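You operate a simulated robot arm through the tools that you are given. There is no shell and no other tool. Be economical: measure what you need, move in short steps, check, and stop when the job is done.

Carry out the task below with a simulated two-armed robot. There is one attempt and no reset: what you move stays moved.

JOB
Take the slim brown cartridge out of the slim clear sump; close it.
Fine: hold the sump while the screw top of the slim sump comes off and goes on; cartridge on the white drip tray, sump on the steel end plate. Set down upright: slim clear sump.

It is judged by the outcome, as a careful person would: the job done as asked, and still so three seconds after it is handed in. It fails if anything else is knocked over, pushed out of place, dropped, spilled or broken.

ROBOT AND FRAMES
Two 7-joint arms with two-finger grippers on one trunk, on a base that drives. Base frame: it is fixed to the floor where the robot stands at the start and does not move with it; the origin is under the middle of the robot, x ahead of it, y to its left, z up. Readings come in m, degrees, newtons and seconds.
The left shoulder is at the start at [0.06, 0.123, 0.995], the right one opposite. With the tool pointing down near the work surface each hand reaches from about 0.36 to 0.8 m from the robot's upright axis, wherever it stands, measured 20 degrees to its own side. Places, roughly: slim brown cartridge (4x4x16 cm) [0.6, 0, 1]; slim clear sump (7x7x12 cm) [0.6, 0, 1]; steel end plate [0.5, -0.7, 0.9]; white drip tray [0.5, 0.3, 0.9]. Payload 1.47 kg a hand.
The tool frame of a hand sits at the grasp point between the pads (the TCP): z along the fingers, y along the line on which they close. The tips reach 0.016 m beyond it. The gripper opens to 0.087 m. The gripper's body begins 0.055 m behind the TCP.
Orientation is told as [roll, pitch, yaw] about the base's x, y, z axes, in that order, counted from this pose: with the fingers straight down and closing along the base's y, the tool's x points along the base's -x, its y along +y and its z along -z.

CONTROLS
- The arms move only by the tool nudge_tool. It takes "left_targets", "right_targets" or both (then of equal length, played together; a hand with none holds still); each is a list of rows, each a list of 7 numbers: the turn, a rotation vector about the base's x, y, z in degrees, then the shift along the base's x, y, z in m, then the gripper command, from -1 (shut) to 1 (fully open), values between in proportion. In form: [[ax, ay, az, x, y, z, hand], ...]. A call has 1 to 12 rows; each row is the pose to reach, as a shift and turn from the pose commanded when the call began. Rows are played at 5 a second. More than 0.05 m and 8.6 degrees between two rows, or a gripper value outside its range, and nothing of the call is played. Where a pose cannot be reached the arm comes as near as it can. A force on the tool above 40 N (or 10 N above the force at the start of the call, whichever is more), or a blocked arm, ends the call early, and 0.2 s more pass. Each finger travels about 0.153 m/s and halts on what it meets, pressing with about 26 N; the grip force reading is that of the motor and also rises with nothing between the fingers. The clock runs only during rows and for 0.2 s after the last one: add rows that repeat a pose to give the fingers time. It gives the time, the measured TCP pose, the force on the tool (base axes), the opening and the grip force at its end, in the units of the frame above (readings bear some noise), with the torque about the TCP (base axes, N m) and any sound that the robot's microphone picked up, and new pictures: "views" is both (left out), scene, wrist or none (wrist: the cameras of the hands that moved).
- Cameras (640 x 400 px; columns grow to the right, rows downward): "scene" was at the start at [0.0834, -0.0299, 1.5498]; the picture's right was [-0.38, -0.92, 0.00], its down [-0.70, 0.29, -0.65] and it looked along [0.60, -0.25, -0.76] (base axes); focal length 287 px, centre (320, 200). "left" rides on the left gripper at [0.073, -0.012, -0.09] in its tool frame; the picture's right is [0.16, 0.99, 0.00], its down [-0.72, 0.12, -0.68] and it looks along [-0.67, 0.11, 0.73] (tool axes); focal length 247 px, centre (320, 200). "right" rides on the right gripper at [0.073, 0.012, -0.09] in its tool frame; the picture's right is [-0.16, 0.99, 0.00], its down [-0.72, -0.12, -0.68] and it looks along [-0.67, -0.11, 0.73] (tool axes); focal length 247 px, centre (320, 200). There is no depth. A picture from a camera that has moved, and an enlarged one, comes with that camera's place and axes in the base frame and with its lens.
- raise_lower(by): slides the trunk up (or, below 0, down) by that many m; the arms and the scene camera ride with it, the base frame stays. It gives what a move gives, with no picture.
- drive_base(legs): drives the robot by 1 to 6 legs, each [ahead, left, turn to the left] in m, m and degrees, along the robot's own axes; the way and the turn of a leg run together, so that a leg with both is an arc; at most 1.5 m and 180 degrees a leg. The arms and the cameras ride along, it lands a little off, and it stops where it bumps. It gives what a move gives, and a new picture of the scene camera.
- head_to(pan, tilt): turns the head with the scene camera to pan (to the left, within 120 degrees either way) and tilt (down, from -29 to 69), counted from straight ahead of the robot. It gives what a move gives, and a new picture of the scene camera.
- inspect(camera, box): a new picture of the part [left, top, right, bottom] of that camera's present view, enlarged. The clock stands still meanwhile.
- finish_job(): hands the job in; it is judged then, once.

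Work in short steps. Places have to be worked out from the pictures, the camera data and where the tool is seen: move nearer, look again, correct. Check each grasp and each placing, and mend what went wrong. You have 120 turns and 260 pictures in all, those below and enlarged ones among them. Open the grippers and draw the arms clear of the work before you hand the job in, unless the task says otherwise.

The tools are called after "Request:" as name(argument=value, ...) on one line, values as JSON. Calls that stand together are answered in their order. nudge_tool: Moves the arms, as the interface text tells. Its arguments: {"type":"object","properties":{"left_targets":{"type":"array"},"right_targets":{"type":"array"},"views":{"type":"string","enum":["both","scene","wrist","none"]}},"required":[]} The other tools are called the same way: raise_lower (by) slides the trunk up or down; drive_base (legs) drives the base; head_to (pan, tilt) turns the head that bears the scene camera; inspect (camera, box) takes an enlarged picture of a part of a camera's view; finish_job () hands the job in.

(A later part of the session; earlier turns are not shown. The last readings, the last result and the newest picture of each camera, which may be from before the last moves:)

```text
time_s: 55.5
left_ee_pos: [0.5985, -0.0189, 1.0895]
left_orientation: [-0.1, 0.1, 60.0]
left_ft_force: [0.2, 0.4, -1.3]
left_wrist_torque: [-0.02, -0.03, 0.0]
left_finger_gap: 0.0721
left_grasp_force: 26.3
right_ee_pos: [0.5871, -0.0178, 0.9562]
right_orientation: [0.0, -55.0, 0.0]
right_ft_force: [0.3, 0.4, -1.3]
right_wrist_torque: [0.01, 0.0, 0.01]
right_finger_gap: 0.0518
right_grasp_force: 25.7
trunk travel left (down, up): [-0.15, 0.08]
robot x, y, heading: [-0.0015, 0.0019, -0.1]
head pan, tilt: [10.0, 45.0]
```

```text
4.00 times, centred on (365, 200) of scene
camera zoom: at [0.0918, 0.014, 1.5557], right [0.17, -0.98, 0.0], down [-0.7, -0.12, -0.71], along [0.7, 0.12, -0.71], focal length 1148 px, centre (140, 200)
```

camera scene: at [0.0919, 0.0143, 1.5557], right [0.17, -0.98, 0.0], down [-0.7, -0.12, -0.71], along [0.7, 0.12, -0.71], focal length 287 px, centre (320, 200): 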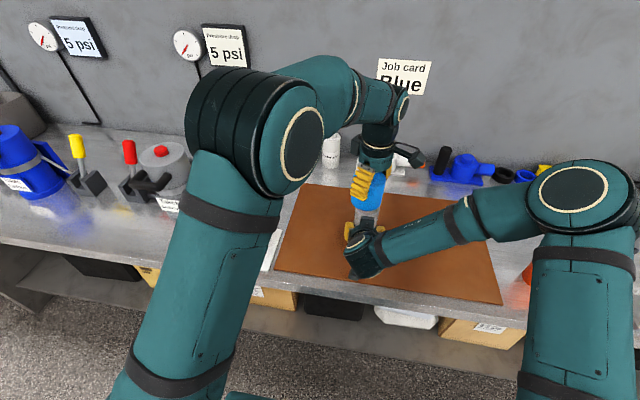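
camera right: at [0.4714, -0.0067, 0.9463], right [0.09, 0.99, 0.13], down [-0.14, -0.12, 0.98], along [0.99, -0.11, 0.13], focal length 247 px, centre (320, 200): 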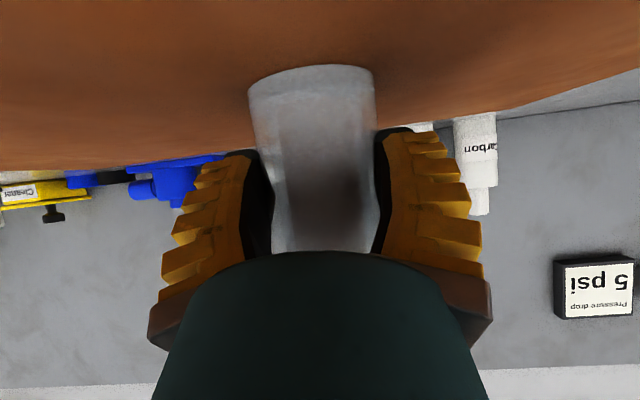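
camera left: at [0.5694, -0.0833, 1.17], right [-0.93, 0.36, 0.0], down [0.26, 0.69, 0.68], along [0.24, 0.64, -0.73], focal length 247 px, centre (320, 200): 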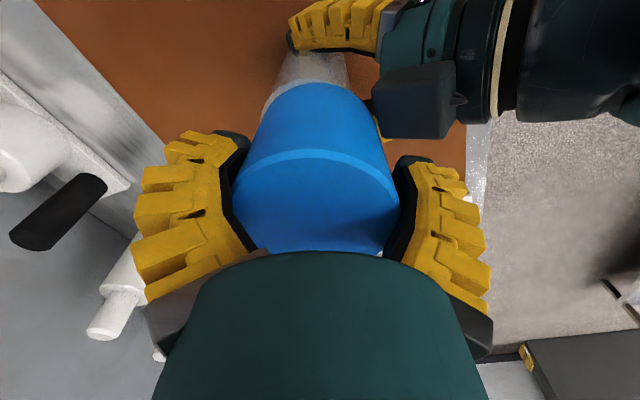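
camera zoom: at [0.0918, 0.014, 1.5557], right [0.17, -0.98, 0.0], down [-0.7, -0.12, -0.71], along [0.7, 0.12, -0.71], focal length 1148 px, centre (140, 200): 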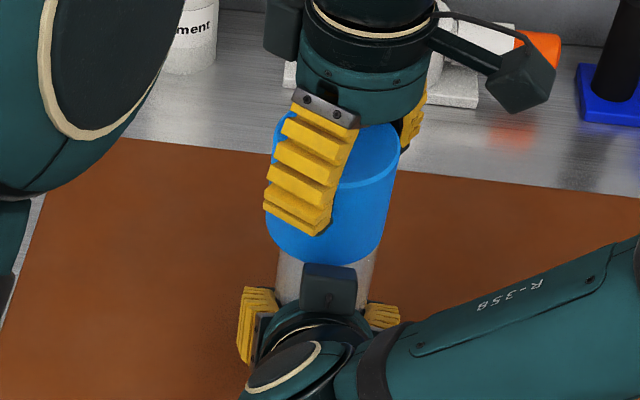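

Now concentric in both views. I lower in 2 mm steps.

Request:
nudge_tool(left_targets=[[0, 0, 0, 0, 0, -0.004, -1], [0, 0, 0, 0, 0, -0.007, -1], [0, 0, 0, 0, 0, -0.009, -1], [0, 0, 0, 0, 0, -0.011, -1], [0, 0, 0, 0, 0, -0.013, -1]], views="none")

```text
time_s: 56.7
left_ee_pos: [0.5972, -0.0194, 1.0798]
left_orientation: [-0.4, -0.2, 60.1]
left_ft_force: [8.0, 1.9, 33.3]
left_wrist_torque: [-0.33, 0.08, -0.01]
left_finger_gap: 0.0738
left_grasp_force: 26.1
right_ee_pos: [0.5837, -0.0192, 0.9548]
right_orientation: [0.0, -54.9, 0.0]
right_ft_force: [-8.7, -5.9, -13.6]
right_wrist_torque: [0.3, -0.28, 0.01]
right_finger_gap: 0.052
right_grasp_force: 26.6
trunk travel left (down, up): [-0.15, 0.08]
robot x, y, heading: [-0.0024, 0.0037, 0.1]
head pan, tilt: [10.0, 45.0]
```

Contact at 1.081 means the cap bottom is at about 1.028, where the thread let go before (the cap rose ~12 mm over the 120°). I ease the press and rotate clockwise 40°, descending ~1 mm per 8°.

Request:
nudge_tool(left_targets=[[0, 0, 0, 0.001, 0, 0.002, -1], [0, 0, -8, 0.001, 0, 0.001, -1], [0, 0, -16, 0.001, 0, 0, -1], [0, 0, -24, 0.001, 0, -0.001, -1], [0, 0, -32, 0.001, 0, -0.002, -1], [0, 0, -40, 0.001, 0, -0.003, -1]], views="wrist")

Request:
inspect(camera="scene", box=[325, 150, 405, 250])

```text
time_s: 58.1
left_ee_pos: [0.5997, -0.0188, 1.0749]
left_orientation: [0.1, 0.2, 19.9]
left_ft_force: [-7.1, -1.0, -0.9]
left_wrist_torque: [-0.03, 0.3, 0.03]
left_finger_gap: 0.0739
left_grasp_force: 25.9
right_ee_pos: [0.5876, -0.0178, 0.9559]
right_orientation: [-0.1, -55.2, -0.1]
right_ft_force: [11.7, 2.6, 4.6]
right_wrist_torque: [0.01, 0.38, -0.09]
right_finger_gap: 0.0517
right_grasp_force: 25.2
trunk travel left (down, up): [-0.15, 0.08]
robot x, y, heading: [-0.0007, -0.0011, 0.1]
head pan, tilt: [10.0, 45.0]
camera left: at [0.5341, -0.054, 1.1637], right [-0.48, 0.88, 0.0], down [0.64, 0.35, 0.68], along [0.59, 0.33, -0.73], focal length 247 px, centre (320, 200)
```

left: 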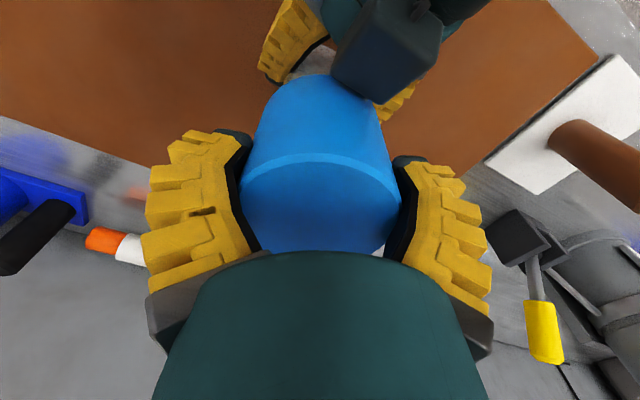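

```text
4.00 times, centred on (365, 200) of scene
camera zoom: at [0.092, 0.0141, 1.5557], right [0.17, -0.98, 0.0], down [-0.7, -0.12, -0.71], along [0.7, 0.12, -0.71], focal length 1148 px, centre (140, 200)
```

zoom: 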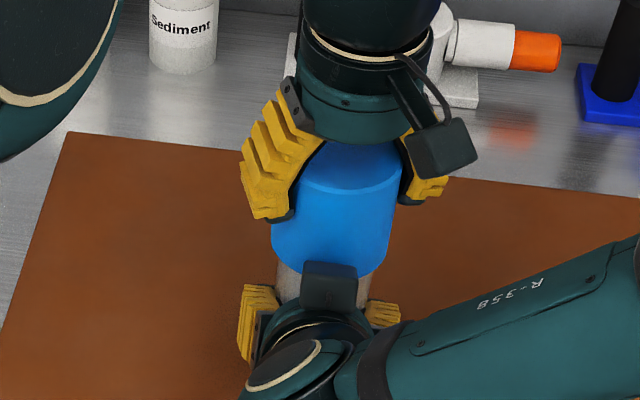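

The cap is going down with little axial force. I continue 40° clockwise, descending 5 mm with a small trim.

Request:
nudge_tool(left_targets=[[0, 0, -8, -0.0012, 0, -0.001, -1], [0, 0, -16, -0.0012, 0, -0.002, -1], [0, 0, -24, -0.0012, 0, -0.003, -1], [0, 0, -32, -0.0012, 0, -0.004, -1], [0, 0, -40, -0.0012, 0, -0.005, -1]], views="wrist")

```text
time_s: 59.3
left_ee_pos: [0.5977, -0.0189, 1.0688]
left_orientation: [0.0, 0.1, -20.3]
left_ft_force: [-4.8, 3.0, 0.7]
left_wrist_torque: [0.12, 0.2, 0.07]
left_finger_gap: 0.0737
left_grasp_force: 26.4
right_ee_pos: [0.5859, -0.0194, 0.9561]
right_orientation: [-0.1, -55.1, 0.0]
right_ft_force: [9.8, -3.6, 13.5]
right_wrist_torque: [0.11, 0.26, -0.1]
right_finger_gap: 0.0524
right_grasp_force: 26.2
trunk travel left (down, up): [-0.15, 0.08]
robot x, y, heading: [0.0023, -0.0018, -0.2]
head pan, tilt: [10.0, 45.0]
camera left: at [0.5243, -0.0044, 1.1592], right [0.19, 0.98, 0.0], down [0.72, -0.14, 0.68], along [0.67, -0.13, -0.73], focal length 247 px, centre (320, 200)
```

left: 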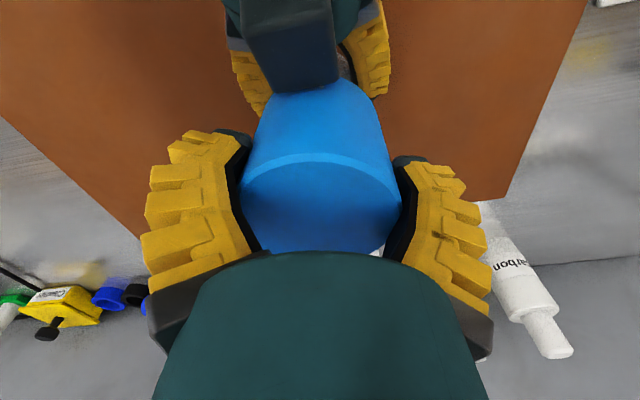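

Continuing the last 40° clockwise with 4 mm more descent.

Request:
nudge_tool(left_targets=[[0, 0, -8, -0.0008, 0.0005, -0.001, -1], [0, 0, -16, -0.0008, 0.0005, -0.002, -1], [0, 0, -24, -0.0008, 0.0005, -0.003, -1], [0, 0, -32, -0.0008, 0.0005, -0.004, -1], [0, 0, -40, -0.0008, 0.0005, -0.005, -1]], views="wrist")

Request:
inspect(camera="scene", box=[325, 150, 405, 250])

Request:
inspect(camera="right", box=[160, 0, 480, 270])

```text
time_s: 60.5
left_ee_pos: [0.5971, -0.0186, 1.0656]
left_orientation: [0.2, -0.2, -60.3]
left_ft_force: [10.2, -3.3, 2.2]
left_wrist_torque: [-0.08, -0.15, 0.28]
left_finger_gap: 0.0734
left_grasp_force: 26.0
right_ee_pos: [0.586, -0.0192, 0.9554]
right_orientation: [0.1, -54.9, 0.1]
right_ft_force: [-1.8, -3.3, 11.0]
right_wrist_torque: [-0.66, -1.06, -0.1]
right_finger_gap: 0.052
right_grasp_force: 25.9
trunk travel left (down, up): [-0.15, 0.08]
robot x, y, heading: [0.0017, -0.0007, -0.1]
head pan, tilt: [10.0, 45.0]
camera left: at [0.5504, 0.0384, 1.1547], right [0.78, 0.63, 0.0], down [0.46, -0.57, 0.68], along [0.43, -0.53, -0.73], focal length 247 px, centre (320, 200)
```

left: 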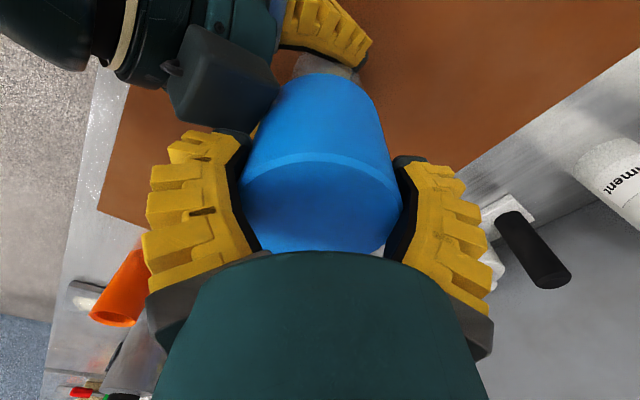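

```text
4.00 times, centred on (365, 200) of scene
camera zoom: at [0.0915, 0.0133, 1.5557], right [0.17, -0.98, 0.0], down [-0.7, -0.12, -0.71], along [0.7, 0.12, -0.71], focal length 1148 px, centre (140, 200)
```

zoom: 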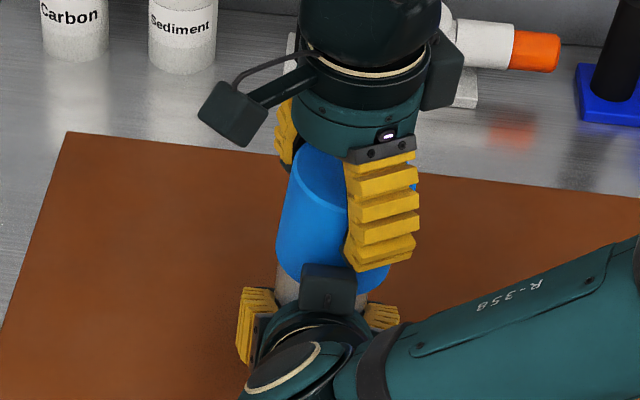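

```text
1.48 times, centred on (320, 135) of right
camera zoom: at [0.4707, -0.0069, 0.9466], right [0.09, 0.99, 0.13], down [-0.14, -0.12, 0.98], along [0.99, -0.11, 0.13], focal length 366 px, centre (320, 296)
```

zoom: 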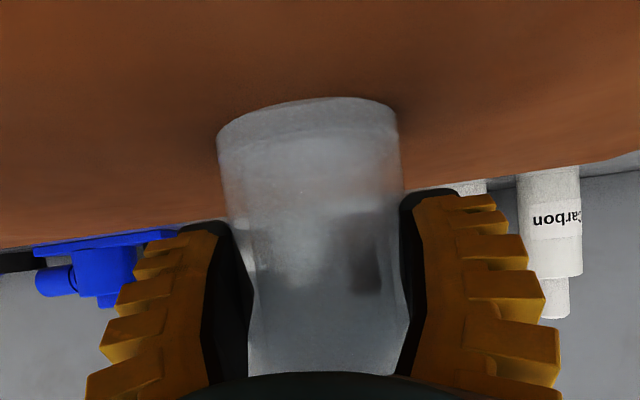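

The cap went down but looks a bit tilted in my grip and ~1 cm above its old seat. I release it so it can settle on the sump, raise the left hand, and inspect.

Request:
nudge_tool(left_targets=[[0, 0, 0, 0, 0, 0, -0.2], [0, 0, 0, 0, 0, 0, 0.7], [0, 0, 0, 0, 0, 0, 1], [0, 0, 0, 0, 0, 0, 1], [0, 0, 0, 0, 0, 0.03, 1], [0, 0, 0, 0, 0, 0.07, 1], [0, 0, 0, 0, 0, 0.11, 1], [0, 0, 0, 0, 0, 0.14, 1], [0, 0, 0, 0, 0, 0.14, 1]])

Request:
inspect(camera="scene", box=[325, 150, 405, 250])

Request:
inspect(camera="left", box=[240, 0, 440, 150])

```text
time_s: 62.5
left_ee_pos: [0.5972, -0.0196, 1.2039]
left_orientation: [-0.1, 0.0, -60.1]
left_ft_force: [0.1, 0.8, 0.7]
left_wrist_torque: [0.01, -0.02, -0.01]
left_finger_gap: 0.087
left_grasp_force: 0.1
right_ee_pos: [0.5853, -0.0202, 0.9548]
right_orientation: [-0.1, -55.0, 0.0]
right_ft_force: [-1.7, -0.4, 3.6]
right_wrist_torque: [0.02, 0.18, 0.01]
right_finger_gap: 0.0523
right_grasp_force: 25.8
trunk travel left (down, up): [-0.15, 0.08]
robot x, y, heading: [-0.0, 0.0013, -0.1]
head pan, tilt: [10.0, 45.0]
camera scene: at [0.0912, 0.014, 1.5557], right [0.17, -0.98, 0.0], down [-0.7, -0.12, -0.71], along [0.7, 0.12, -0.71], focal length 287 px, centre (320, 200)
camera left: at [0.5501, 0.0394, 1.2942], right [0.78, 0.63, 0.0], down [0.46, -0.57, 0.68], along [0.43, -0.53, -0.73], focal length 247 px, centre (320, 200)
```

scene: 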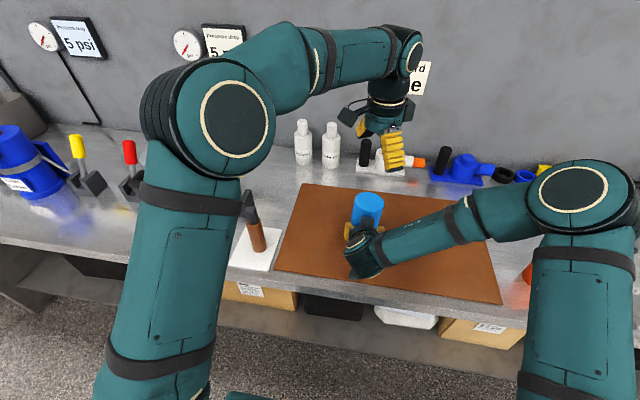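
left: 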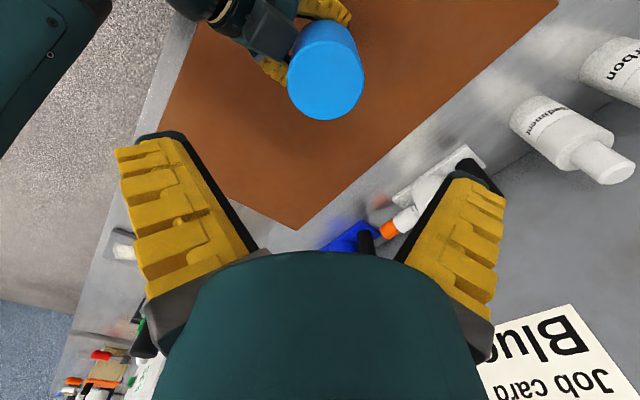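

```text
4.00 times, centred on (365, 200) of scene
camera zoom: at [0.0912, 0.014, 1.5557], right [0.17, -0.98, 0.0], down [-0.7, -0.12, -0.71], along [0.7, 0.12, -0.71], focal length 1148 px, centre (140, 200)
```

zoom: 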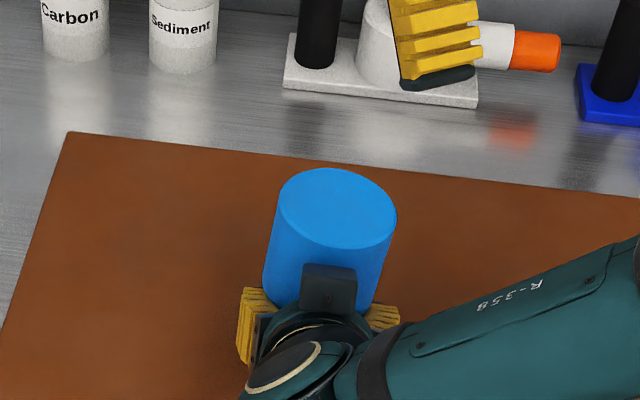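

```text
2.67 times, centred on (340, 75) of left
camera zoom: at [0.5501, 0.0394, 1.2942], right [0.78, 0.63, 0.0], down [0.46, -0.57, 0.68], along [0.43, -0.53, -0.73], focal length 659 px, centre (267, 533)
```

zoom: 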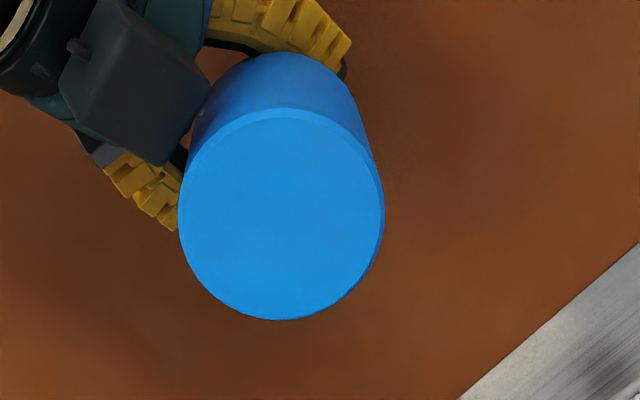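

The cap dropped loosely over the sump and leans on the right fingers, so the thread did not engage. The earlier forces put the sump axis at about (0.600,-0.0185). I'll re-grip the cap at yaw 0, set it flat on the mat, re-centre my grip and try again coaxially.

Request:
nudge_tool(left_targets=[[0, 0, 8, 0.0005, 0, 0, 1], [0, 0, 16, 0.001, 0.001, 0, 1], [0, 0, 24, 0.0015, 0.001, 0, 1], [0, 0, 32, 0.002, 0.002, 0, 1], [0, 0, 40, 0.003, 0.003, 0, 1], [0, 0, 48, 0.003, 0.003, 0, 1], [0, 0, 56, 0.003, 0.003, -0.03, 1], [0, 0, 60, 0.003, 0.003, -0.07, 1], [0, 0, 60, 0.003, 0.003, -0.1, 1], [0, 0, 60, 0.003, 0.003, -0.1, 1]], views="wrist")

Request:
inspect(camera="scene", box=[325, 150, 405, 250])

```text
time_s: 64.7
left_ee_pos: [0.5994, -0.016, 1.1049]
left_orientation: [0.0, 0.0, 0.0]
left_ft_force: [0.2, -0.5, 0.3]
left_wrist_torque: [-0.01, 0.03, 0.0]
left_finger_gap: 0.0871
left_grasp_force: 0.0
right_ee_pos: [0.5864, -0.0184, 0.9545]
right_orientation: [0.0, -54.9, 0.1]
right_ft_force: [-0.9, -0.5, -0.5]
right_wrist_torque: [0.01, 0.06, 0.04]
right_finger_gap: 0.052
right_grasp_force: 26.3
trunk travel left (down, up): [-0.15, 0.08]
robot x, y, heading: [0.0006, -0.0002, -0.2]
head pan, tilt: [10.0, 45.0]
camera left: at [0.5264, -0.0268, 1.1951], right [-0.16, 0.99, 0.0], down [0.72, 0.12, 0.68], along [0.67, 0.11, -0.73], focal length 247 px, centre (320, 200)
```

left: 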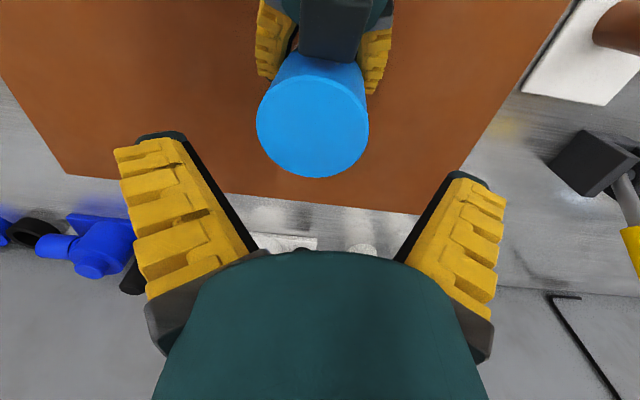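

```text
4.00 times, centred on (365, 200) of scene
camera zoom: at [0.0916, 0.014, 1.5557], right [0.17, -0.98, 0.0], down [-0.7, -0.12, -0.71], along [0.7, 0.12, -0.71], focal length 1148 px, centre (140, 200)
```

zoom: 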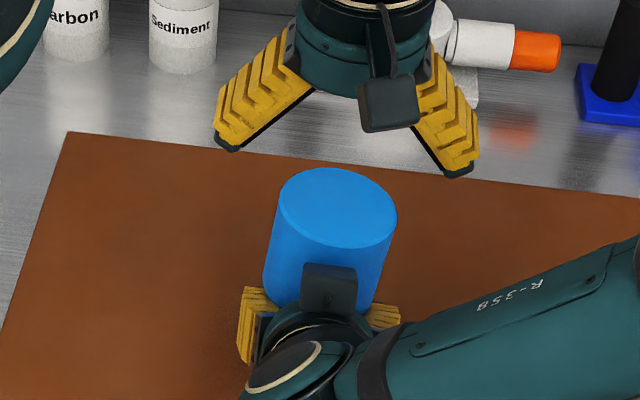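

The cap's top is centred near (0.595,-0.02,1.057). I descend to z 1.04 and close gently.

Request:
nudge_tool(left_targets=[[0, 0, 0, -0.002, -0.003, -0.03, 1], [0, 0, 0, -0.002, -0.003, -0.055, 1], [0, 0, 0, -0.002, -0.003, -0.065, 1], [0, 0, 0, -0.002, -0.003, -0.065, 0.75], [0, 0, 0, -0.002, -0.003, -0.065, 0.5], [0, 0, 0, -0.002, -0.003, -0.065, -0.2], [0, 0, 0, -0.002, -0.003, -0.065, -1], [0, 0, 0, -0.002, -0.003, -0.065, -1]], views="wrist")

Request:
inspect(camera="scene", box=[325, 150, 405, 250])

```text
time_s: 66.5
left_ee_pos: [0.5977, -0.0172, 1.0398]
left_orientation: [0.0, 0.0, 0.1]
left_ft_force: [0.5, -2.9, -1.4]
left_wrist_torque: [-0.15, -0.02, 0.0]
left_finger_gap: 0.0705
left_grasp_force: 26.3
right_ee_pos: [0.5855, -0.0196, 0.9554]
right_orientation: [0.0, -55.0, 0.0]
right_ft_force: [-0.1, 2.6, 0.2]
right_wrist_torque: [-0.09, 0.0, 0.04]
right_finger_gap: 0.052
right_grasp_force: 26.0
trunk travel left (down, up): [-0.15, 0.08]
robot x, y, heading: [0.001, 0.0012, -0.2]
head pan, tilt: [10.0, 45.0]
camera left: at [0.5248, -0.03, 1.1291], right [-0.16, 0.99, 0.0], down [0.72, 0.12, 0.68], along [0.67, 0.11, -0.73], focal length 247 px, centre (320, 200)
```

left: 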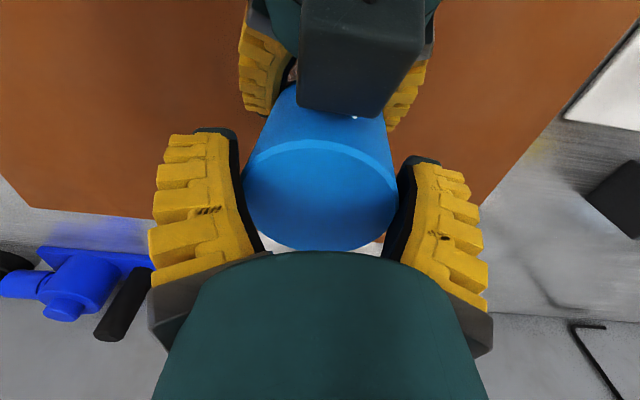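

```text
4.00 times, centred on (365, 200) of scene
camera zoom: at [0.0919, 0.014, 1.5557], right [0.17, -0.98, 0.0], down [-0.7, -0.12, -0.71], along [0.7, 0.12, -0.71], focal length 1148 px, centre (140, 200)
```

zoom: 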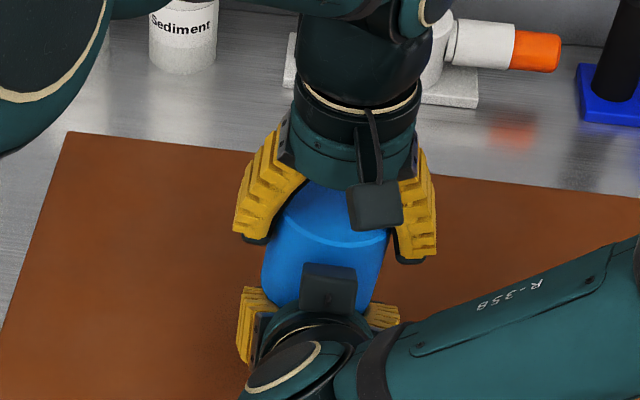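

Square grip now (gap 0.0705). I lift straight up, watching forces, to take the cap off and re-seat it.

Request:
nudge_tool(left_targets=[[0, 0, 0, 0, 0, 0.004, -1], [0, 0, 0, 0, 0, 0.008, -1], [0, 0, 0, 0, 0, 0.014, -1], [0, 0, 0, 0, 0, 0.02, -1]], views="wrist")

Request:
inspect(camera="scene", box=[325, 150, 405, 250])

Request:
inspect(camera="right", box=[160, 0, 480, 270])

```text
time_s: 67.5
left_ee_pos: [0.5981, -0.0195, 1.0596]
left_orientation: [0.0, 0.0, 0.0]
left_ft_force: [0.2, -1.8, -1.4]
left_wrist_torque: [-0.13, 0.05, -0.04]
left_finger_gap: 0.071
left_grasp_force: 25.5
right_ee_pos: [0.5867, -0.0171, 0.9551]
right_orientation: [0.0, -55.1, 0.0]
right_ft_force: [-0.8, 2.4, 0.2]
right_wrist_torque: [-0.1, 0.03, 0.09]
right_finger_gap: 0.0518
right_grasp_force: 26.6
trunk travel left (down, up): [-0.15, 0.08]
robot x, y, heading: [-0.0011, 0.0002, -0.0]
head pan, tilt: [10.0, 45.0]
camera left: at [0.5247, -0.0301, 1.1486], right [-0.16, 0.99, 0.0], down [0.72, 0.12, 0.68], along [0.67, 0.11, -0.73], focal length 247 px, centre (320, 200)
```

left: 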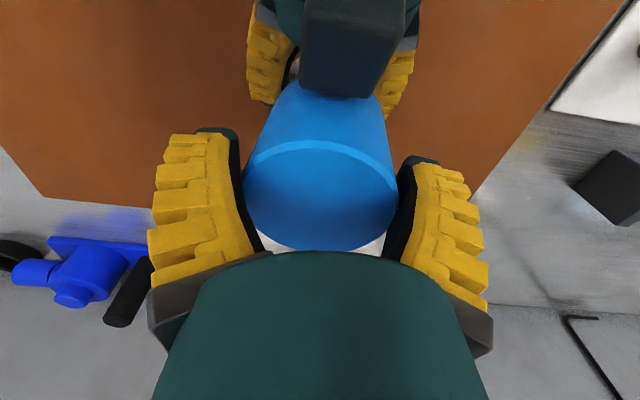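

```text
4.00 times, centred on (365, 200) of scene
camera zoom: at [0.0918, 0.014, 1.5557], right [0.17, -0.98, 0.0], down [-0.7, -0.12, -0.71], along [0.7, 0.12, -0.71], focal length 1148 px, centre (140, 200)
```

zoom: 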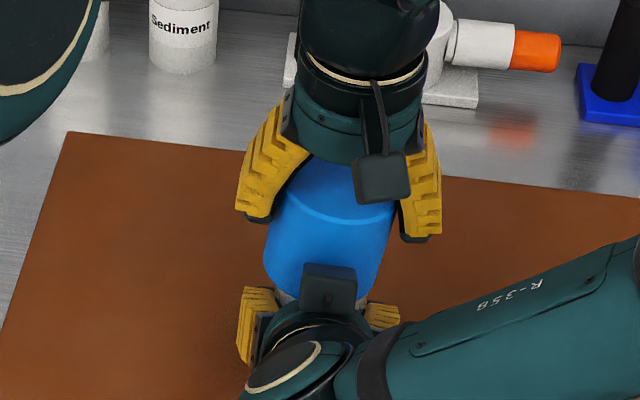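

```text
1.48 times, centred on (320, 135) of right
camera zoom: at [0.4713, -0.0066, 0.9465], right [0.09, 0.99, 0.13], down [-0.14, -0.12, 0.98], along [0.99, -0.11, 0.13], focal length 366 px, centre (320, 296)
```

zoom: 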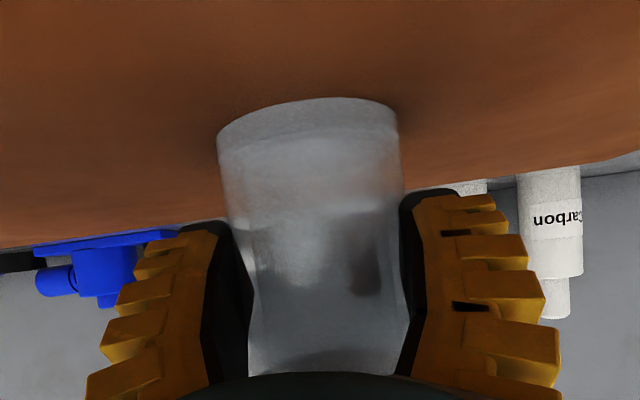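

The cap moves freely and is nearly coaxial now. I lift it ~8 mm more, wind it back counter-clockwise to yaw +64, to then screw down from the proper start height.

Request:
nudge_tool(left_targets=[[0, 0, 0, 0.001, 0.0005, 0.008, -1], [0, 0, 8, 0.001, 0.0005, 0.008, -1], [0, 0, 16, 0.001, 0.0005, 0.008, -1], [0, 0, 24, 0.001, 0.0005, 0.008, -1], [0, 0, 32, 0.001, 0.0005, 0.008, -1], [0, 0, 40, 0.001, 0.0005, 0.008, -1], [0, 0, 48, 0.001, 0.0005, 0.008, -1], [0, 0, 56, 0.001, 0.0005, 0.008, -1], [0, 0, 64, 0.001, 0.0005, 0.008, -1], [0, 0, 64, 0.001, 0.0005, 0.008, -1]], views="wrist")

Request:
inspect(camera="scene", box=[325, 150, 405, 250])

Request:
inspect(camera="left", box=[220, 30, 420, 260])

```text
time_s: 69.7
left_ee_pos: [0.5993, -0.0178, 1.0661]
left_orientation: [0.0, -0.1, 64.1]
left_ft_force: [7.4, 1.2, -0.7]
left_wrist_torque: [0.03, -0.33, -0.06]
left_finger_gap: 0.0708
left_grasp_force: 26.2
right_ee_pos: [0.5861, -0.0192, 0.9563]
right_orientation: [-0.1, -55.0, 0.1]
right_ft_force: [-8.0, -2.2, 0.5]
right_wrist_torque: [0.18, -0.53, 0.02]
right_finger_gap: 0.0522
right_grasp_force: 26.4
trunk travel left (down, up): [-0.15, 0.08]
robot x, y, heading: [-0.0011, -0.0038, 0.3]
head pan, tilt: [10.0, 45.0]
camera left: at [0.5774, -0.0881, 1.1571], right [-0.96, 0.29, 0.0], down [0.21, 0.7, 0.68], along [0.2, 0.65, -0.73], focal length 247 px, centre (320, 200)
```

left: 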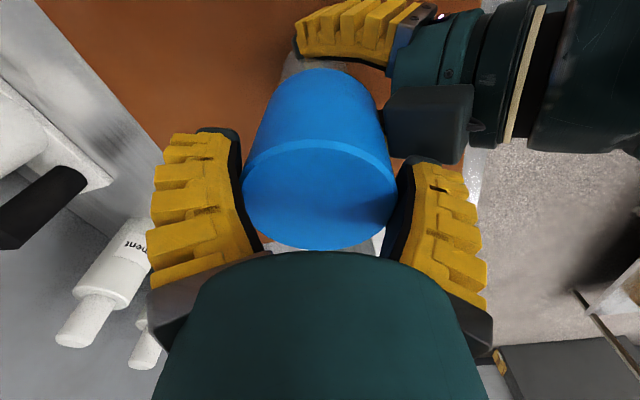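

```text
4.00 times, centred on (365, 200) of scene
camera zoom: at [0.0918, 0.014, 1.5557], right [0.17, -0.98, 0.0], down [-0.7, -0.12, -0.71], along [0.7, 0.12, -0.71], focal length 1148 px, centre (140, 200)
```

zoom: 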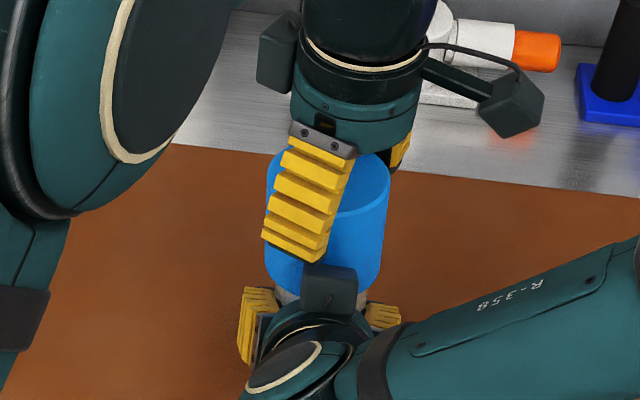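

```text
1.74 times, centred on (320, 145) of left
camera zoom: at [0.5774, -0.0881, 1.1571], right [-0.96, 0.29, 0.0], down [0.21, 0.7, 0.68], along [0.2, 0.65, -0.73], focal length 430 px, centre (320, 296)
```

zoom: 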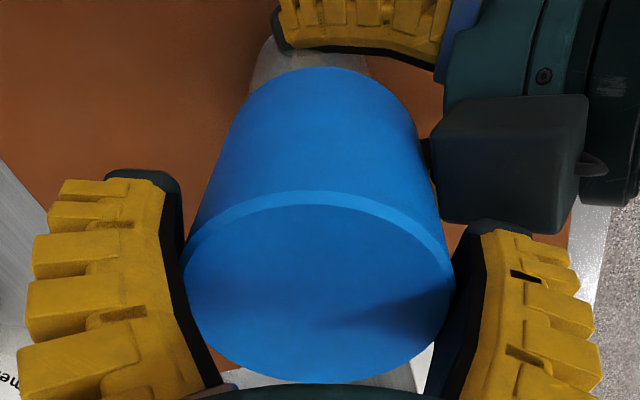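

The cap sits tilted and offset in my grip. I take it off to the mat to flatten and re-centre it properly.

Request:
nudge_tool(left_targets=[[0, 0, 0, 0.001, 0, 0.015, -1], [0, 0, 0, 0.001, 0, 0.04, -1], [0, 0, 0, 0.001, 0, 0.07, -1], [0, 0, 0, 0.015, 0.04, 0.09, -1], [0, 0, 0, 0.03, 0.08, 0.09, -1], [0, 0, 0, 0.042, 0.118, 0.09, -1], [0, 0, 0, 0.042, 0.118, 0.05, -1], [0, 0, 0, 0.042, 0.118, 0.01, -1], [0, 0, 0, 0.042, 0.118, -0.03, -1], [0, 0, 0, 0.042, 0.118, -0.07, -1], [0, 0, 0, 0.042, 0.118, -0.092, -1], [0, 0, 0, 0.042, 0.118, -0.096, -1]], views="both")

```text
time_s: 72.1
left_ee_pos: [0.6465, 0.1007, 0.993]
left_orientation: [-0.9, 0.0, 64.3]
left_ft_force: [2.2, 3.9, 8.8]
left_wrist_torque: [-1.0, 0.48, -0.01]
left_finger_gap: 0.0
left_grasp_force: 26.5
right_ee_pos: [0.5863, -0.0197, 0.954]
right_orientation: [-0.1, -54.8, -0.2]
right_ft_force: [-0.9, 0.6, 2.7]
right_wrist_torque: [0.41, 0.13, -0.02]
right_finger_gap: 0.0522
right_grasp_force: 25.5
trunk travel left (down, up): [-0.15, 0.08]
robot x, y, heading: [-0.001, 0.0011, 0.0]
head pan, tilt: [10.0, 45.0]
stopped in row 11 (left hand): the force on the tool passed its limit at 52 N (the readings are from after the stop); the commanded pose is now the measured one
camera scene: at [0.0911, 0.0143, 1.5558], right [0.17, -0.98, 0.0], down [-0.7, -0.12, -0.71], along [0.7, 0.12, -0.71], focal length 287 px, centre (320, 200)
camera left: at [0.6228, 0.0311, 1.0832], right [-0.96, 0.28, -0.02], down [0.2, 0.71, 0.68], along [0.21, 0.65, -0.73], focal length 247 px, centre (320, 200)
```

scene: 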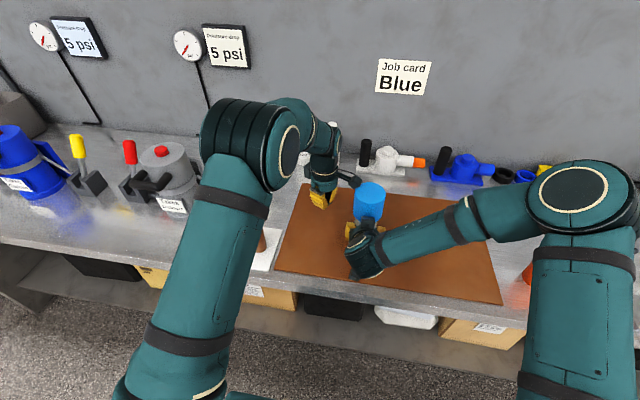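
left: 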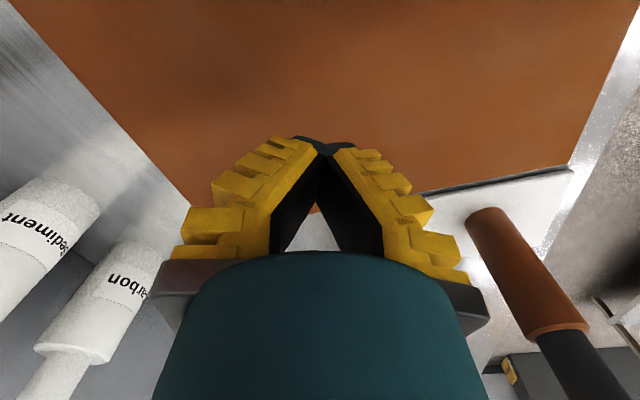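

Surprise: the cap stayed on the sump and my fingers slipped off (gap 0), and the left hand met something near z 0.98. I back straight up and look.

Request:
nudge_tool(left_targets=[[0, 0, 0, 0, 0, 0.03, -1], [0, 0, 0, 0, 0, 0.07, -1], [0, 0, 0, 0, 0, 0.11, -1], [0, 0, 0, 0, 0, 0.16, -1], [0, 0, 0, 0, 0, 0.2, -1], [0, 0, 0, 0, 0, 0.2, -1]])

Request:
inspect(camera="scene", box=[325, 150, 405, 250])

Request:
inspect(camera="scene", box=[220, 150, 400, 290])

```text
time_s: 73.5
left_ee_pos: [0.645, 0.0987, 1.1921]
left_orientation: [-0.9, -0.2, 64.3]
left_ft_force: [-0.1, 0.4, 0.0]
left_wrist_torque: [0.0, -0.01, -0.04]
left_finger_gap: 0.0002
left_grasp_force: 26.1
right_ee_pos: [0.5871, -0.0197, 0.9533]
right_orientation: [-0.2, -54.9, -0.1]
right_ft_force: [0.8, 1.0, 8.3]
right_wrist_torque: [0.16, 0.17, 0.0]
right_finger_gap: 0.0519
right_grasp_force: 25.6
trunk travel left (down, up): [-0.15, 0.08]
robot x, y, heading: [0.0007, -0.0002, -0.0]
head pan, tilt: [10.0, 45.0]
camera scene: at [0.0912, 0.0142, 1.5557], right [0.17, -0.98, 0.0], down [-0.7, -0.12, -0.71], along [0.7, 0.12, -0.71], focal length 287 px, centre (320, 200)
camera left: at [0.6228, 0.0293, 1.2829], right [-0.96, 0.29, -0.02], down [0.2, 0.71, 0.68], along [0.21, 0.65, -0.73], focal length 247 px, centre (320, 200)
```

scene: 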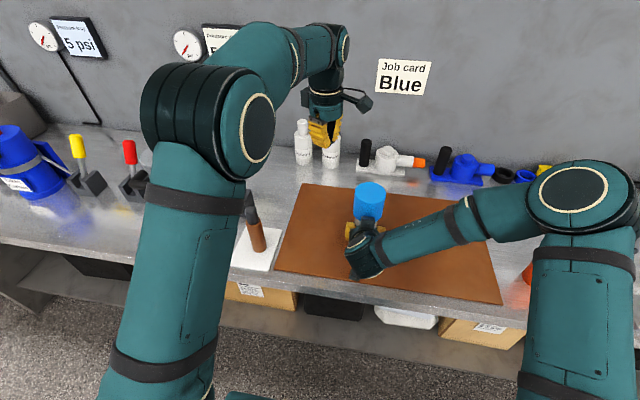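
left: 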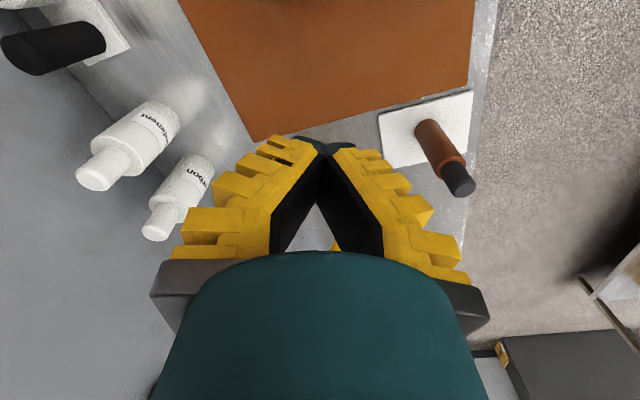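

```text
4.00 times, centred on (365, 200) of scene
camera zoom: at [0.0912, 0.0142, 1.5557], right [0.17, -0.98, 0.0], down [-0.7, -0.12, -0.71], along [0.7, 0.12, -0.71], focal length 1148 px, centre (140, 200)
```

zoom: 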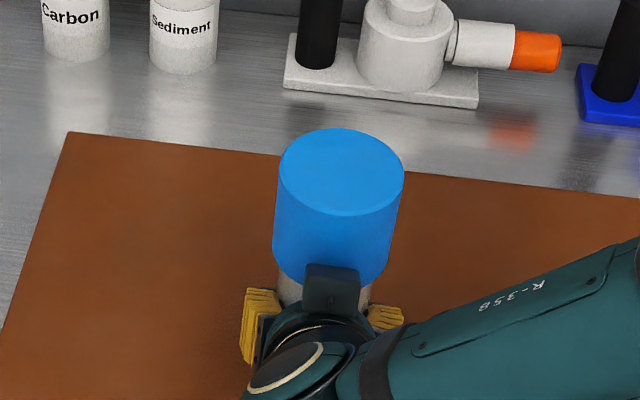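

```text
2.86 times, centred on (310, 220) of scene
camera zoom: at [0.0912, 0.0142, 1.5557], right [0.17, -0.98, 0.0], down [-0.7, -0.12, -0.71], along [0.7, 0.12, -0.71], focal length 820 px, centre (349, 143)
```

zoom: 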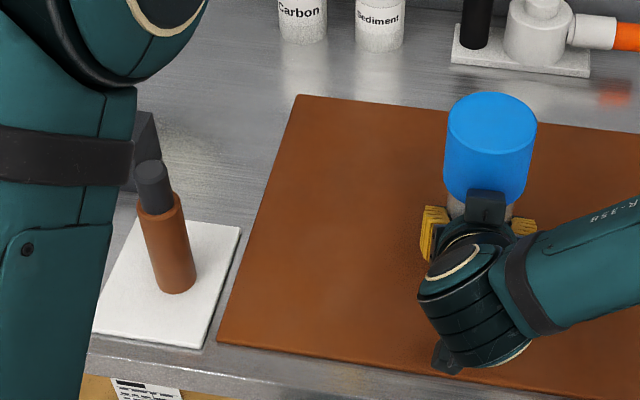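

The cap now stands upright at its original height on the sump; probably the thread caught and held. The left wrist camera likely bumped the cap's side on the way down. I check the sump from the right camera and move the left hand over it.

Request:
inspect(camera="right", box=[160, 0, 480, 270])

Request:
nudge_tool(left_targets=[[1, 0, -8, -0.005, -0.015, 0.01, -1], [1, 0, -16, -0.01, -0.03, 0.015, 0], [1, 0, -24, -0.015, -0.045, 0.015, 1], [1, 0, -32, -0.022, -0.06, 0.015, 1], [1, 0, -40, -0.028, -0.075, 0.015, 1], [1, 0, -48, -0.034, -0.09, 0.015, 1], [1, 0, -56, -0.04, -0.105, 0.015, 1], [1, 0, -64, -0.045, -0.118, 0.015, 1], [1, 0, -64, -0.045, -0.118, 0.015, 1]], views="wrist")

Request:
inspect(camera="left", box=[240, 0, 440, 150])

```text
1.48 times, centred on (320, 135) of right
camera zoom: at [0.4714, -0.008, 0.9455], right [0.1, 0.99, 0.13], down [-0.14, -0.11, 0.98], along [0.99, -0.11, 0.13], focal length 366 px, centre (320, 296)
```

zoom: 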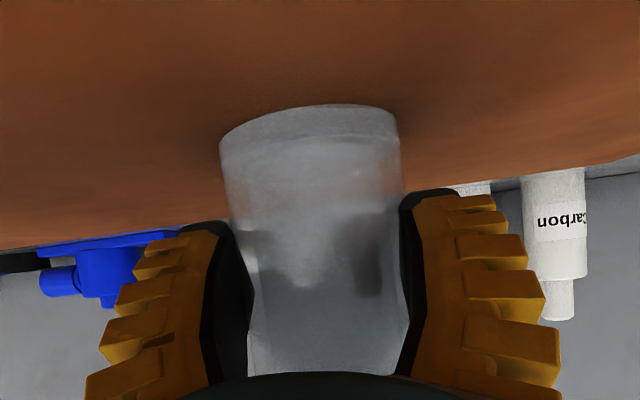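

```text
time_s: 75.5
left_ee_pos: [0.601, -0.018, 1.208]
left_orientation: [-0.1, -0.4, 0.2]
left_ft_force: [0.0, 0.5, 0.1]
left_wrist_torque: [0.01, 0.0, 0.02]
left_finger_gap: 0.087
left_grasp_force: 0.1
right_ee_pos: [0.5862, -0.02, 0.9542]
right_orientation: [-0.2, -54.9, -0.2]
right_ft_force: [1.4, 0.0, 9.5]
right_wrist_torque: [0.13, 0.11, 0.01]
right_finger_gap: 0.0522
right_grasp_force: 25.7
trunk travel left (down, up): [-0.15, 0.08]
robot x, y, heading: [0.0015, 0.0013, -0.0]
head pan, tilt: [10.0, 45.0]
camera left: at [0.5261, -0.0297, 1.2963], right [-0.16, 0.99, 0.0], down [0.72, 0.12, 0.69], along [0.68, 0.11, -0.73], focal length 247 px, centre (320, 200)
```

left: 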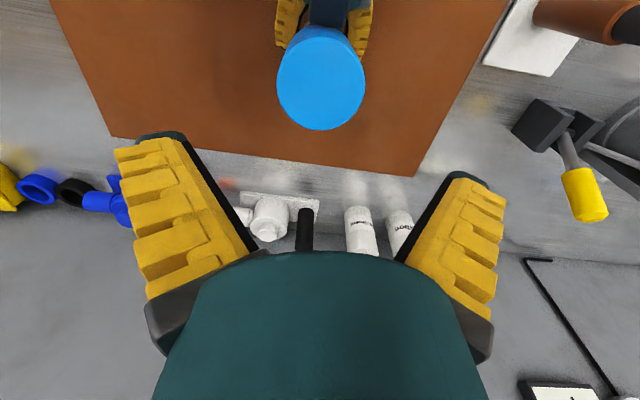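

```text
2.67 times, centred on (340, 75) of left
camera zoom: at [0.5261, -0.0297, 1.2963], right [-0.16, 0.99, 0.0], down [0.72, 0.12, 0.69], along [0.68, 0.11, -0.73], focal length 659 px, centre (267, 533)
```

zoom: 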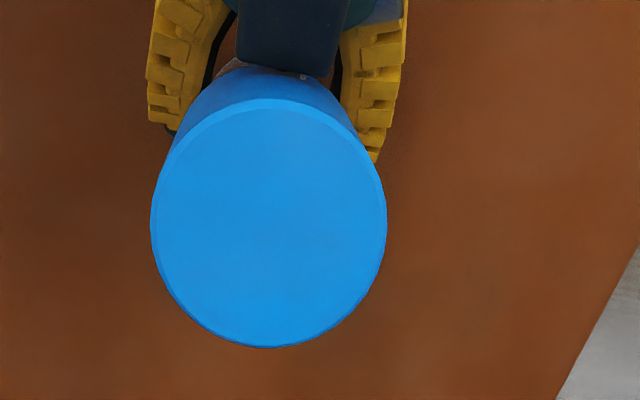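

Cap top is at ≈1.087, essentially the original height, and it held when pulled, so the thread seems caught. I re-grip it at yaw 0 to finish tightening clockwise.

Request:
nudge_tool(left_targets=[[0, 0, 0, -0.002, -0.001, -0.045, 1], [0, 0, 0, -0.002, -0.001, -0.09, 1], [0, 0, 0, -0.002, -0.001, -0.12, 1], [0, 0, 0, -0.002, -0.001, -0.138, 1], [0, 0, 0, -0.002, -0.001, -0.138, 0.75], [0, 0, 0, -0.002, -0.001, -0.138, 0.5], [0, 0, 0, -0.002, -0.001, -0.138, -0.2], [0, 0, 0, -0.002, -0.001, -0.138, -1], [0, 0, 0, -0.002, -0.001, -0.138, -1]], views="wrist")

```text
time_s: 77.5
left_ee_pos: [0.5988, -0.0203, 1.0683]
left_orientation: [-0.1, -0.5, 0.3]
left_ft_force: [0.8, 1.2, -0.9]
left_wrist_torque: [-0.02, 0.12, 0.04]
left_finger_gap: 0.0728
left_grasp_force: 26.1
right_ee_pos: [0.5858, -0.0215, 0.9535]
right_orientation: [-0.2, -54.7, -0.2]
right_ft_force: [-2.2, -2.4, 6.8]
right_wrist_torque: [0.15, -0.1, 0.01]
right_finger_gap: 0.052
right_grasp_force: 26.3
trunk travel left (down, up): [-0.15, 0.08]
robot x, y, heading: [0.003, -0.0, 0.2]
head pan, tilt: [10.0, 45.0]
camera left: at [0.5242, -0.0307, 1.1576], right [-0.16, 0.99, 0.0], down [0.72, 0.12, 0.69], along [0.68, 0.11, -0.73], focal length 247 px, centre (320, 200)
```

left: 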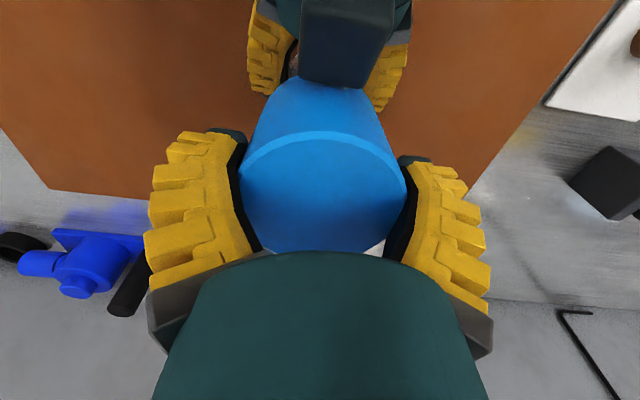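

Gripped with low load. I turn clockwise 40° with a slight descent and read the torque.

Request:
nudge_tool(left_targets=[[0, 0, -8, 0, 0, 0, -1], [0, 0, -16, 0, 0, -0.0005, -1], [0, 0, -24, 0, 0, -0.001, -1], [0, 0, -32, 0, 0, -0.0015, -1], [0, 0, -40, 0, 0, -0.0015, -1]], views="wrist")

```text
time_s: 78.7
left_ee_pos: [0.5992, -0.019, 1.0681]
left_orientation: [-0.1, -0.5, -39.8]
left_ft_force: [4.6, 4.3, -3.4]
left_wrist_torque: [0.32, 0.03, 0.07]
left_finger_gap: 0.0719
left_grasp_force: 25.8
right_ee_pos: [0.5858, -0.0206, 0.9538]
right_orientation: [-0.2, -54.8, -0.1]
right_ft_force: [-6.3, -5.4, 5.8]
right_wrist_torque: [0.24, -0.46, -0.11]
right_finger_gap: 0.0523
right_grasp_force: 26.2
trunk travel left (down, up): [-0.15, 0.08]
robot x, y, heading: [0.0042, -0.0035, 0.1]
head pan, tilt: [10.0, 45.0]
camera left: at [0.5343, 0.02, 1.1565], right [0.51, 0.86, 0.0], down [0.63, -0.37, 0.69], along [0.59, -0.35, -0.73], focal length 247 px, centre (320, 200)
```

left: 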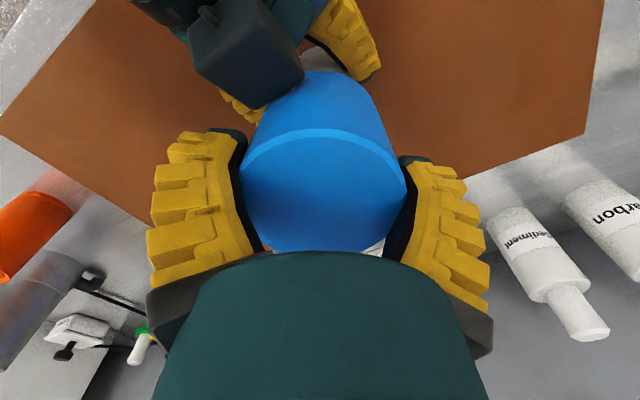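

The cap pulls the hand down as it turns clockwise: thread engaged. I continue to about yaw −66.

Request:
nudge_tool(left_targets=[[0, 0, -8, 0.0005, 0.0005, -0.001, -1], [0, 0, -16, 0.0005, 0.0005, -0.0015, -1], [0, 0, -24, 0.0005, 0.0005, -0.002, -1], [0, 0, -26, 0.0005, 0.0005, -0.002, -1]], views="wrist")

Request:
inspect(camera="scene", box=[325, 150, 405, 250])

```text
time_s: 79.7
left_ee_pos: [0.5986, -0.0205, 1.066]
left_orientation: [0.0, -0.7, -65.9]
left_ft_force: [8.5, -2.0, 2.7]
left_wrist_torque: [-0.13, -0.4, 0.65]
left_finger_gap: 0.0713
left_grasp_force: 26.4
right_ee_pos: [0.5853, -0.0188, 0.9524]
right_orientation: [-0.2, -54.7, -0.2]
right_ft_force: [-9.5, -1.2, 0.1]
right_wrist_torque: [-0.21, -0.26, -0.59]
right_finger_gap: 0.0504
right_grasp_force: 26.1
trunk travel left (down, up): [-0.15, 0.08]
robot x, y, heading: [-0.0014, 0.0003, -0.0]
head pan, tilt: [10.0, 45.0]
camera left: at [0.5578, 0.0434, 1.1552], right [0.84, 0.55, 0.0], down [0.4, -0.61, 0.69], along [0.38, -0.58, -0.73], focal length 247 px, centre (320, 200)
```

left: 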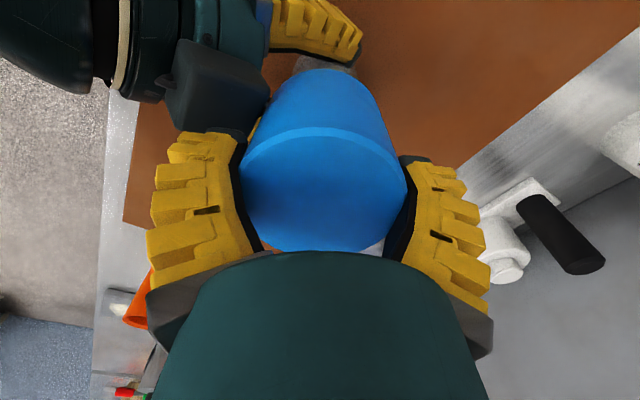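

```text
4.00 times, centred on (365, 200) of scene
camera zoom: at [0.0913, 0.0136, 1.5557], right [0.17, -0.98, 0.0], down [-0.7, -0.12, -0.71], along [0.7, 0.12, -0.71], focal length 1148 px, centre (140, 200)
```

zoom: 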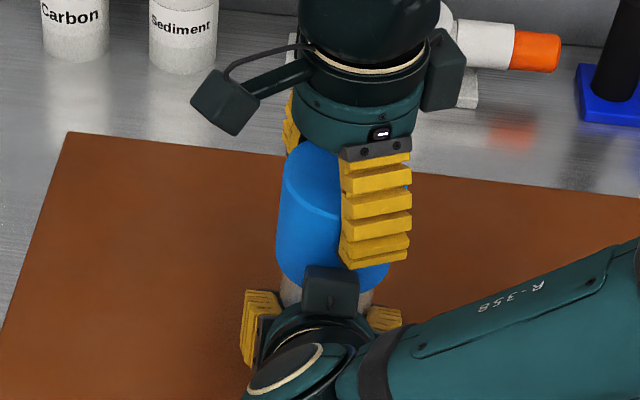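

Twist torque jumped to 0.65 N·m on both hands: the cap has reached its stop. I release and rise to verify.

Request:
nudge_tool(left_targets=[[0, 0, 2, 0, 0, 0, -0.2], [0, 0, 2, 0, 0, 0, 0.7], [0, 0, 2, 0, 0, 0, 1], [0, 0, 2, 0, 0, 0, 1], [0, 0, 2, 0, 0, 0.03, 1], [0, 0, 2, 0, 0, 0.07, 1], [0, 0, 2, 0, 0, 0.11, 1], [0, 0, 2, 0, 0, 0.14, 1], [0, 0, 2, 0, 0, 0.14, 1]], views="wrist")

Request:
inspect(camera="scene", box=[325, 150, 405, 250])

Request:
inspect(camera="right", box=[160, 0, 480, 270])

```text
time_s: 81.7
left_ee_pos: [0.5993, -0.0176, 1.2051]
left_orientation: [0.0, -0.5, -63.8]
left_ft_force: [0.2, 0.2, 0.5]
left_wrist_torque: [0.02, 0.0, -0.03]
left_finger_gap: 0.0871
left_grasp_force: 0.0
right_ee_pos: [0.5874, -0.0201, 0.9543]
right_orientation: [-0.3, -54.7, 0.0]
right_ft_force: [0.0, -0.1, -1.5]
right_wrist_torque: [0.02, 0.04, -0.03]
right_finger_gap: 0.0514
right_grasp_force: 26.4
trunk travel left (down, up): [-0.15, 0.08]
robot x, y, heading: [-0.003, -0.0011, -0.2]
head pan, tilt: [10.0, 45.0]
camera left: at [0.5563, 0.0433, 1.2945], right [0.82, 0.58, 0.0], down [0.42, -0.59, 0.69], along [0.4, -0.56, -0.73], focal length 247 px, centre (320, 200)
```

left: 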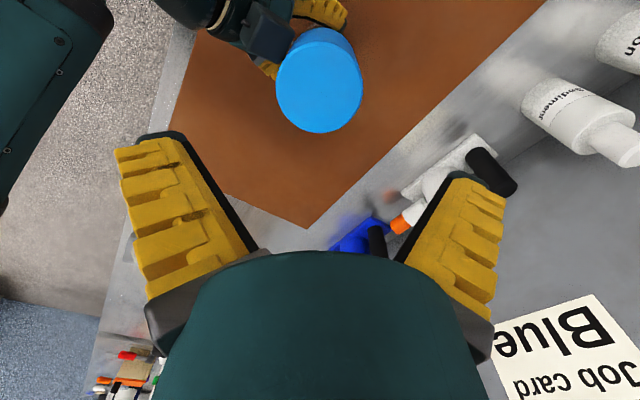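

```text
4.00 times, centred on (365, 200) of scene
camera zoom: at [0.0923, 0.0141, 1.5556], right [0.17, -0.98, 0.0], down [-0.7, -0.12, -0.71], along [0.7, 0.12, -0.71], focal length 1148 px, centre (140, 200)
```

zoom: 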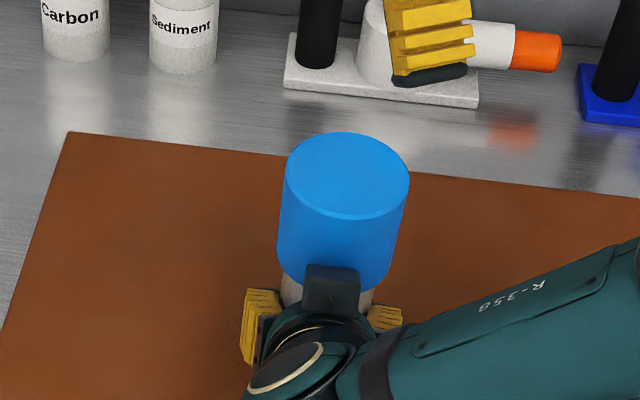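

```text
1.48 times, centred on (320, 135) of right
camera zoom: at [0.4719, -0.0082, 0.9449], right [0.1, 0.99, 0.13], down [-0.14, -0.11, 0.98], along [0.99, -0.11, 0.13], focal length 366 px, centre (320, 296)
```

zoom: 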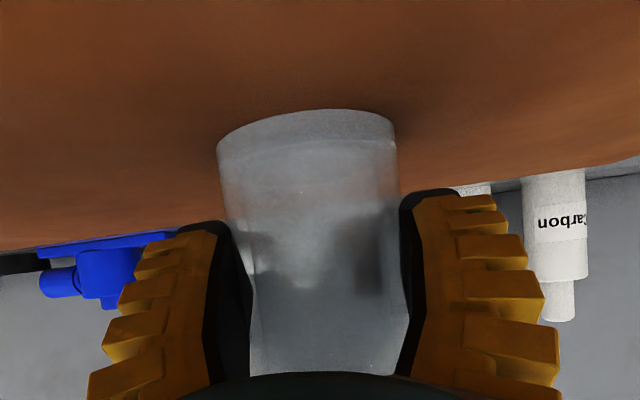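

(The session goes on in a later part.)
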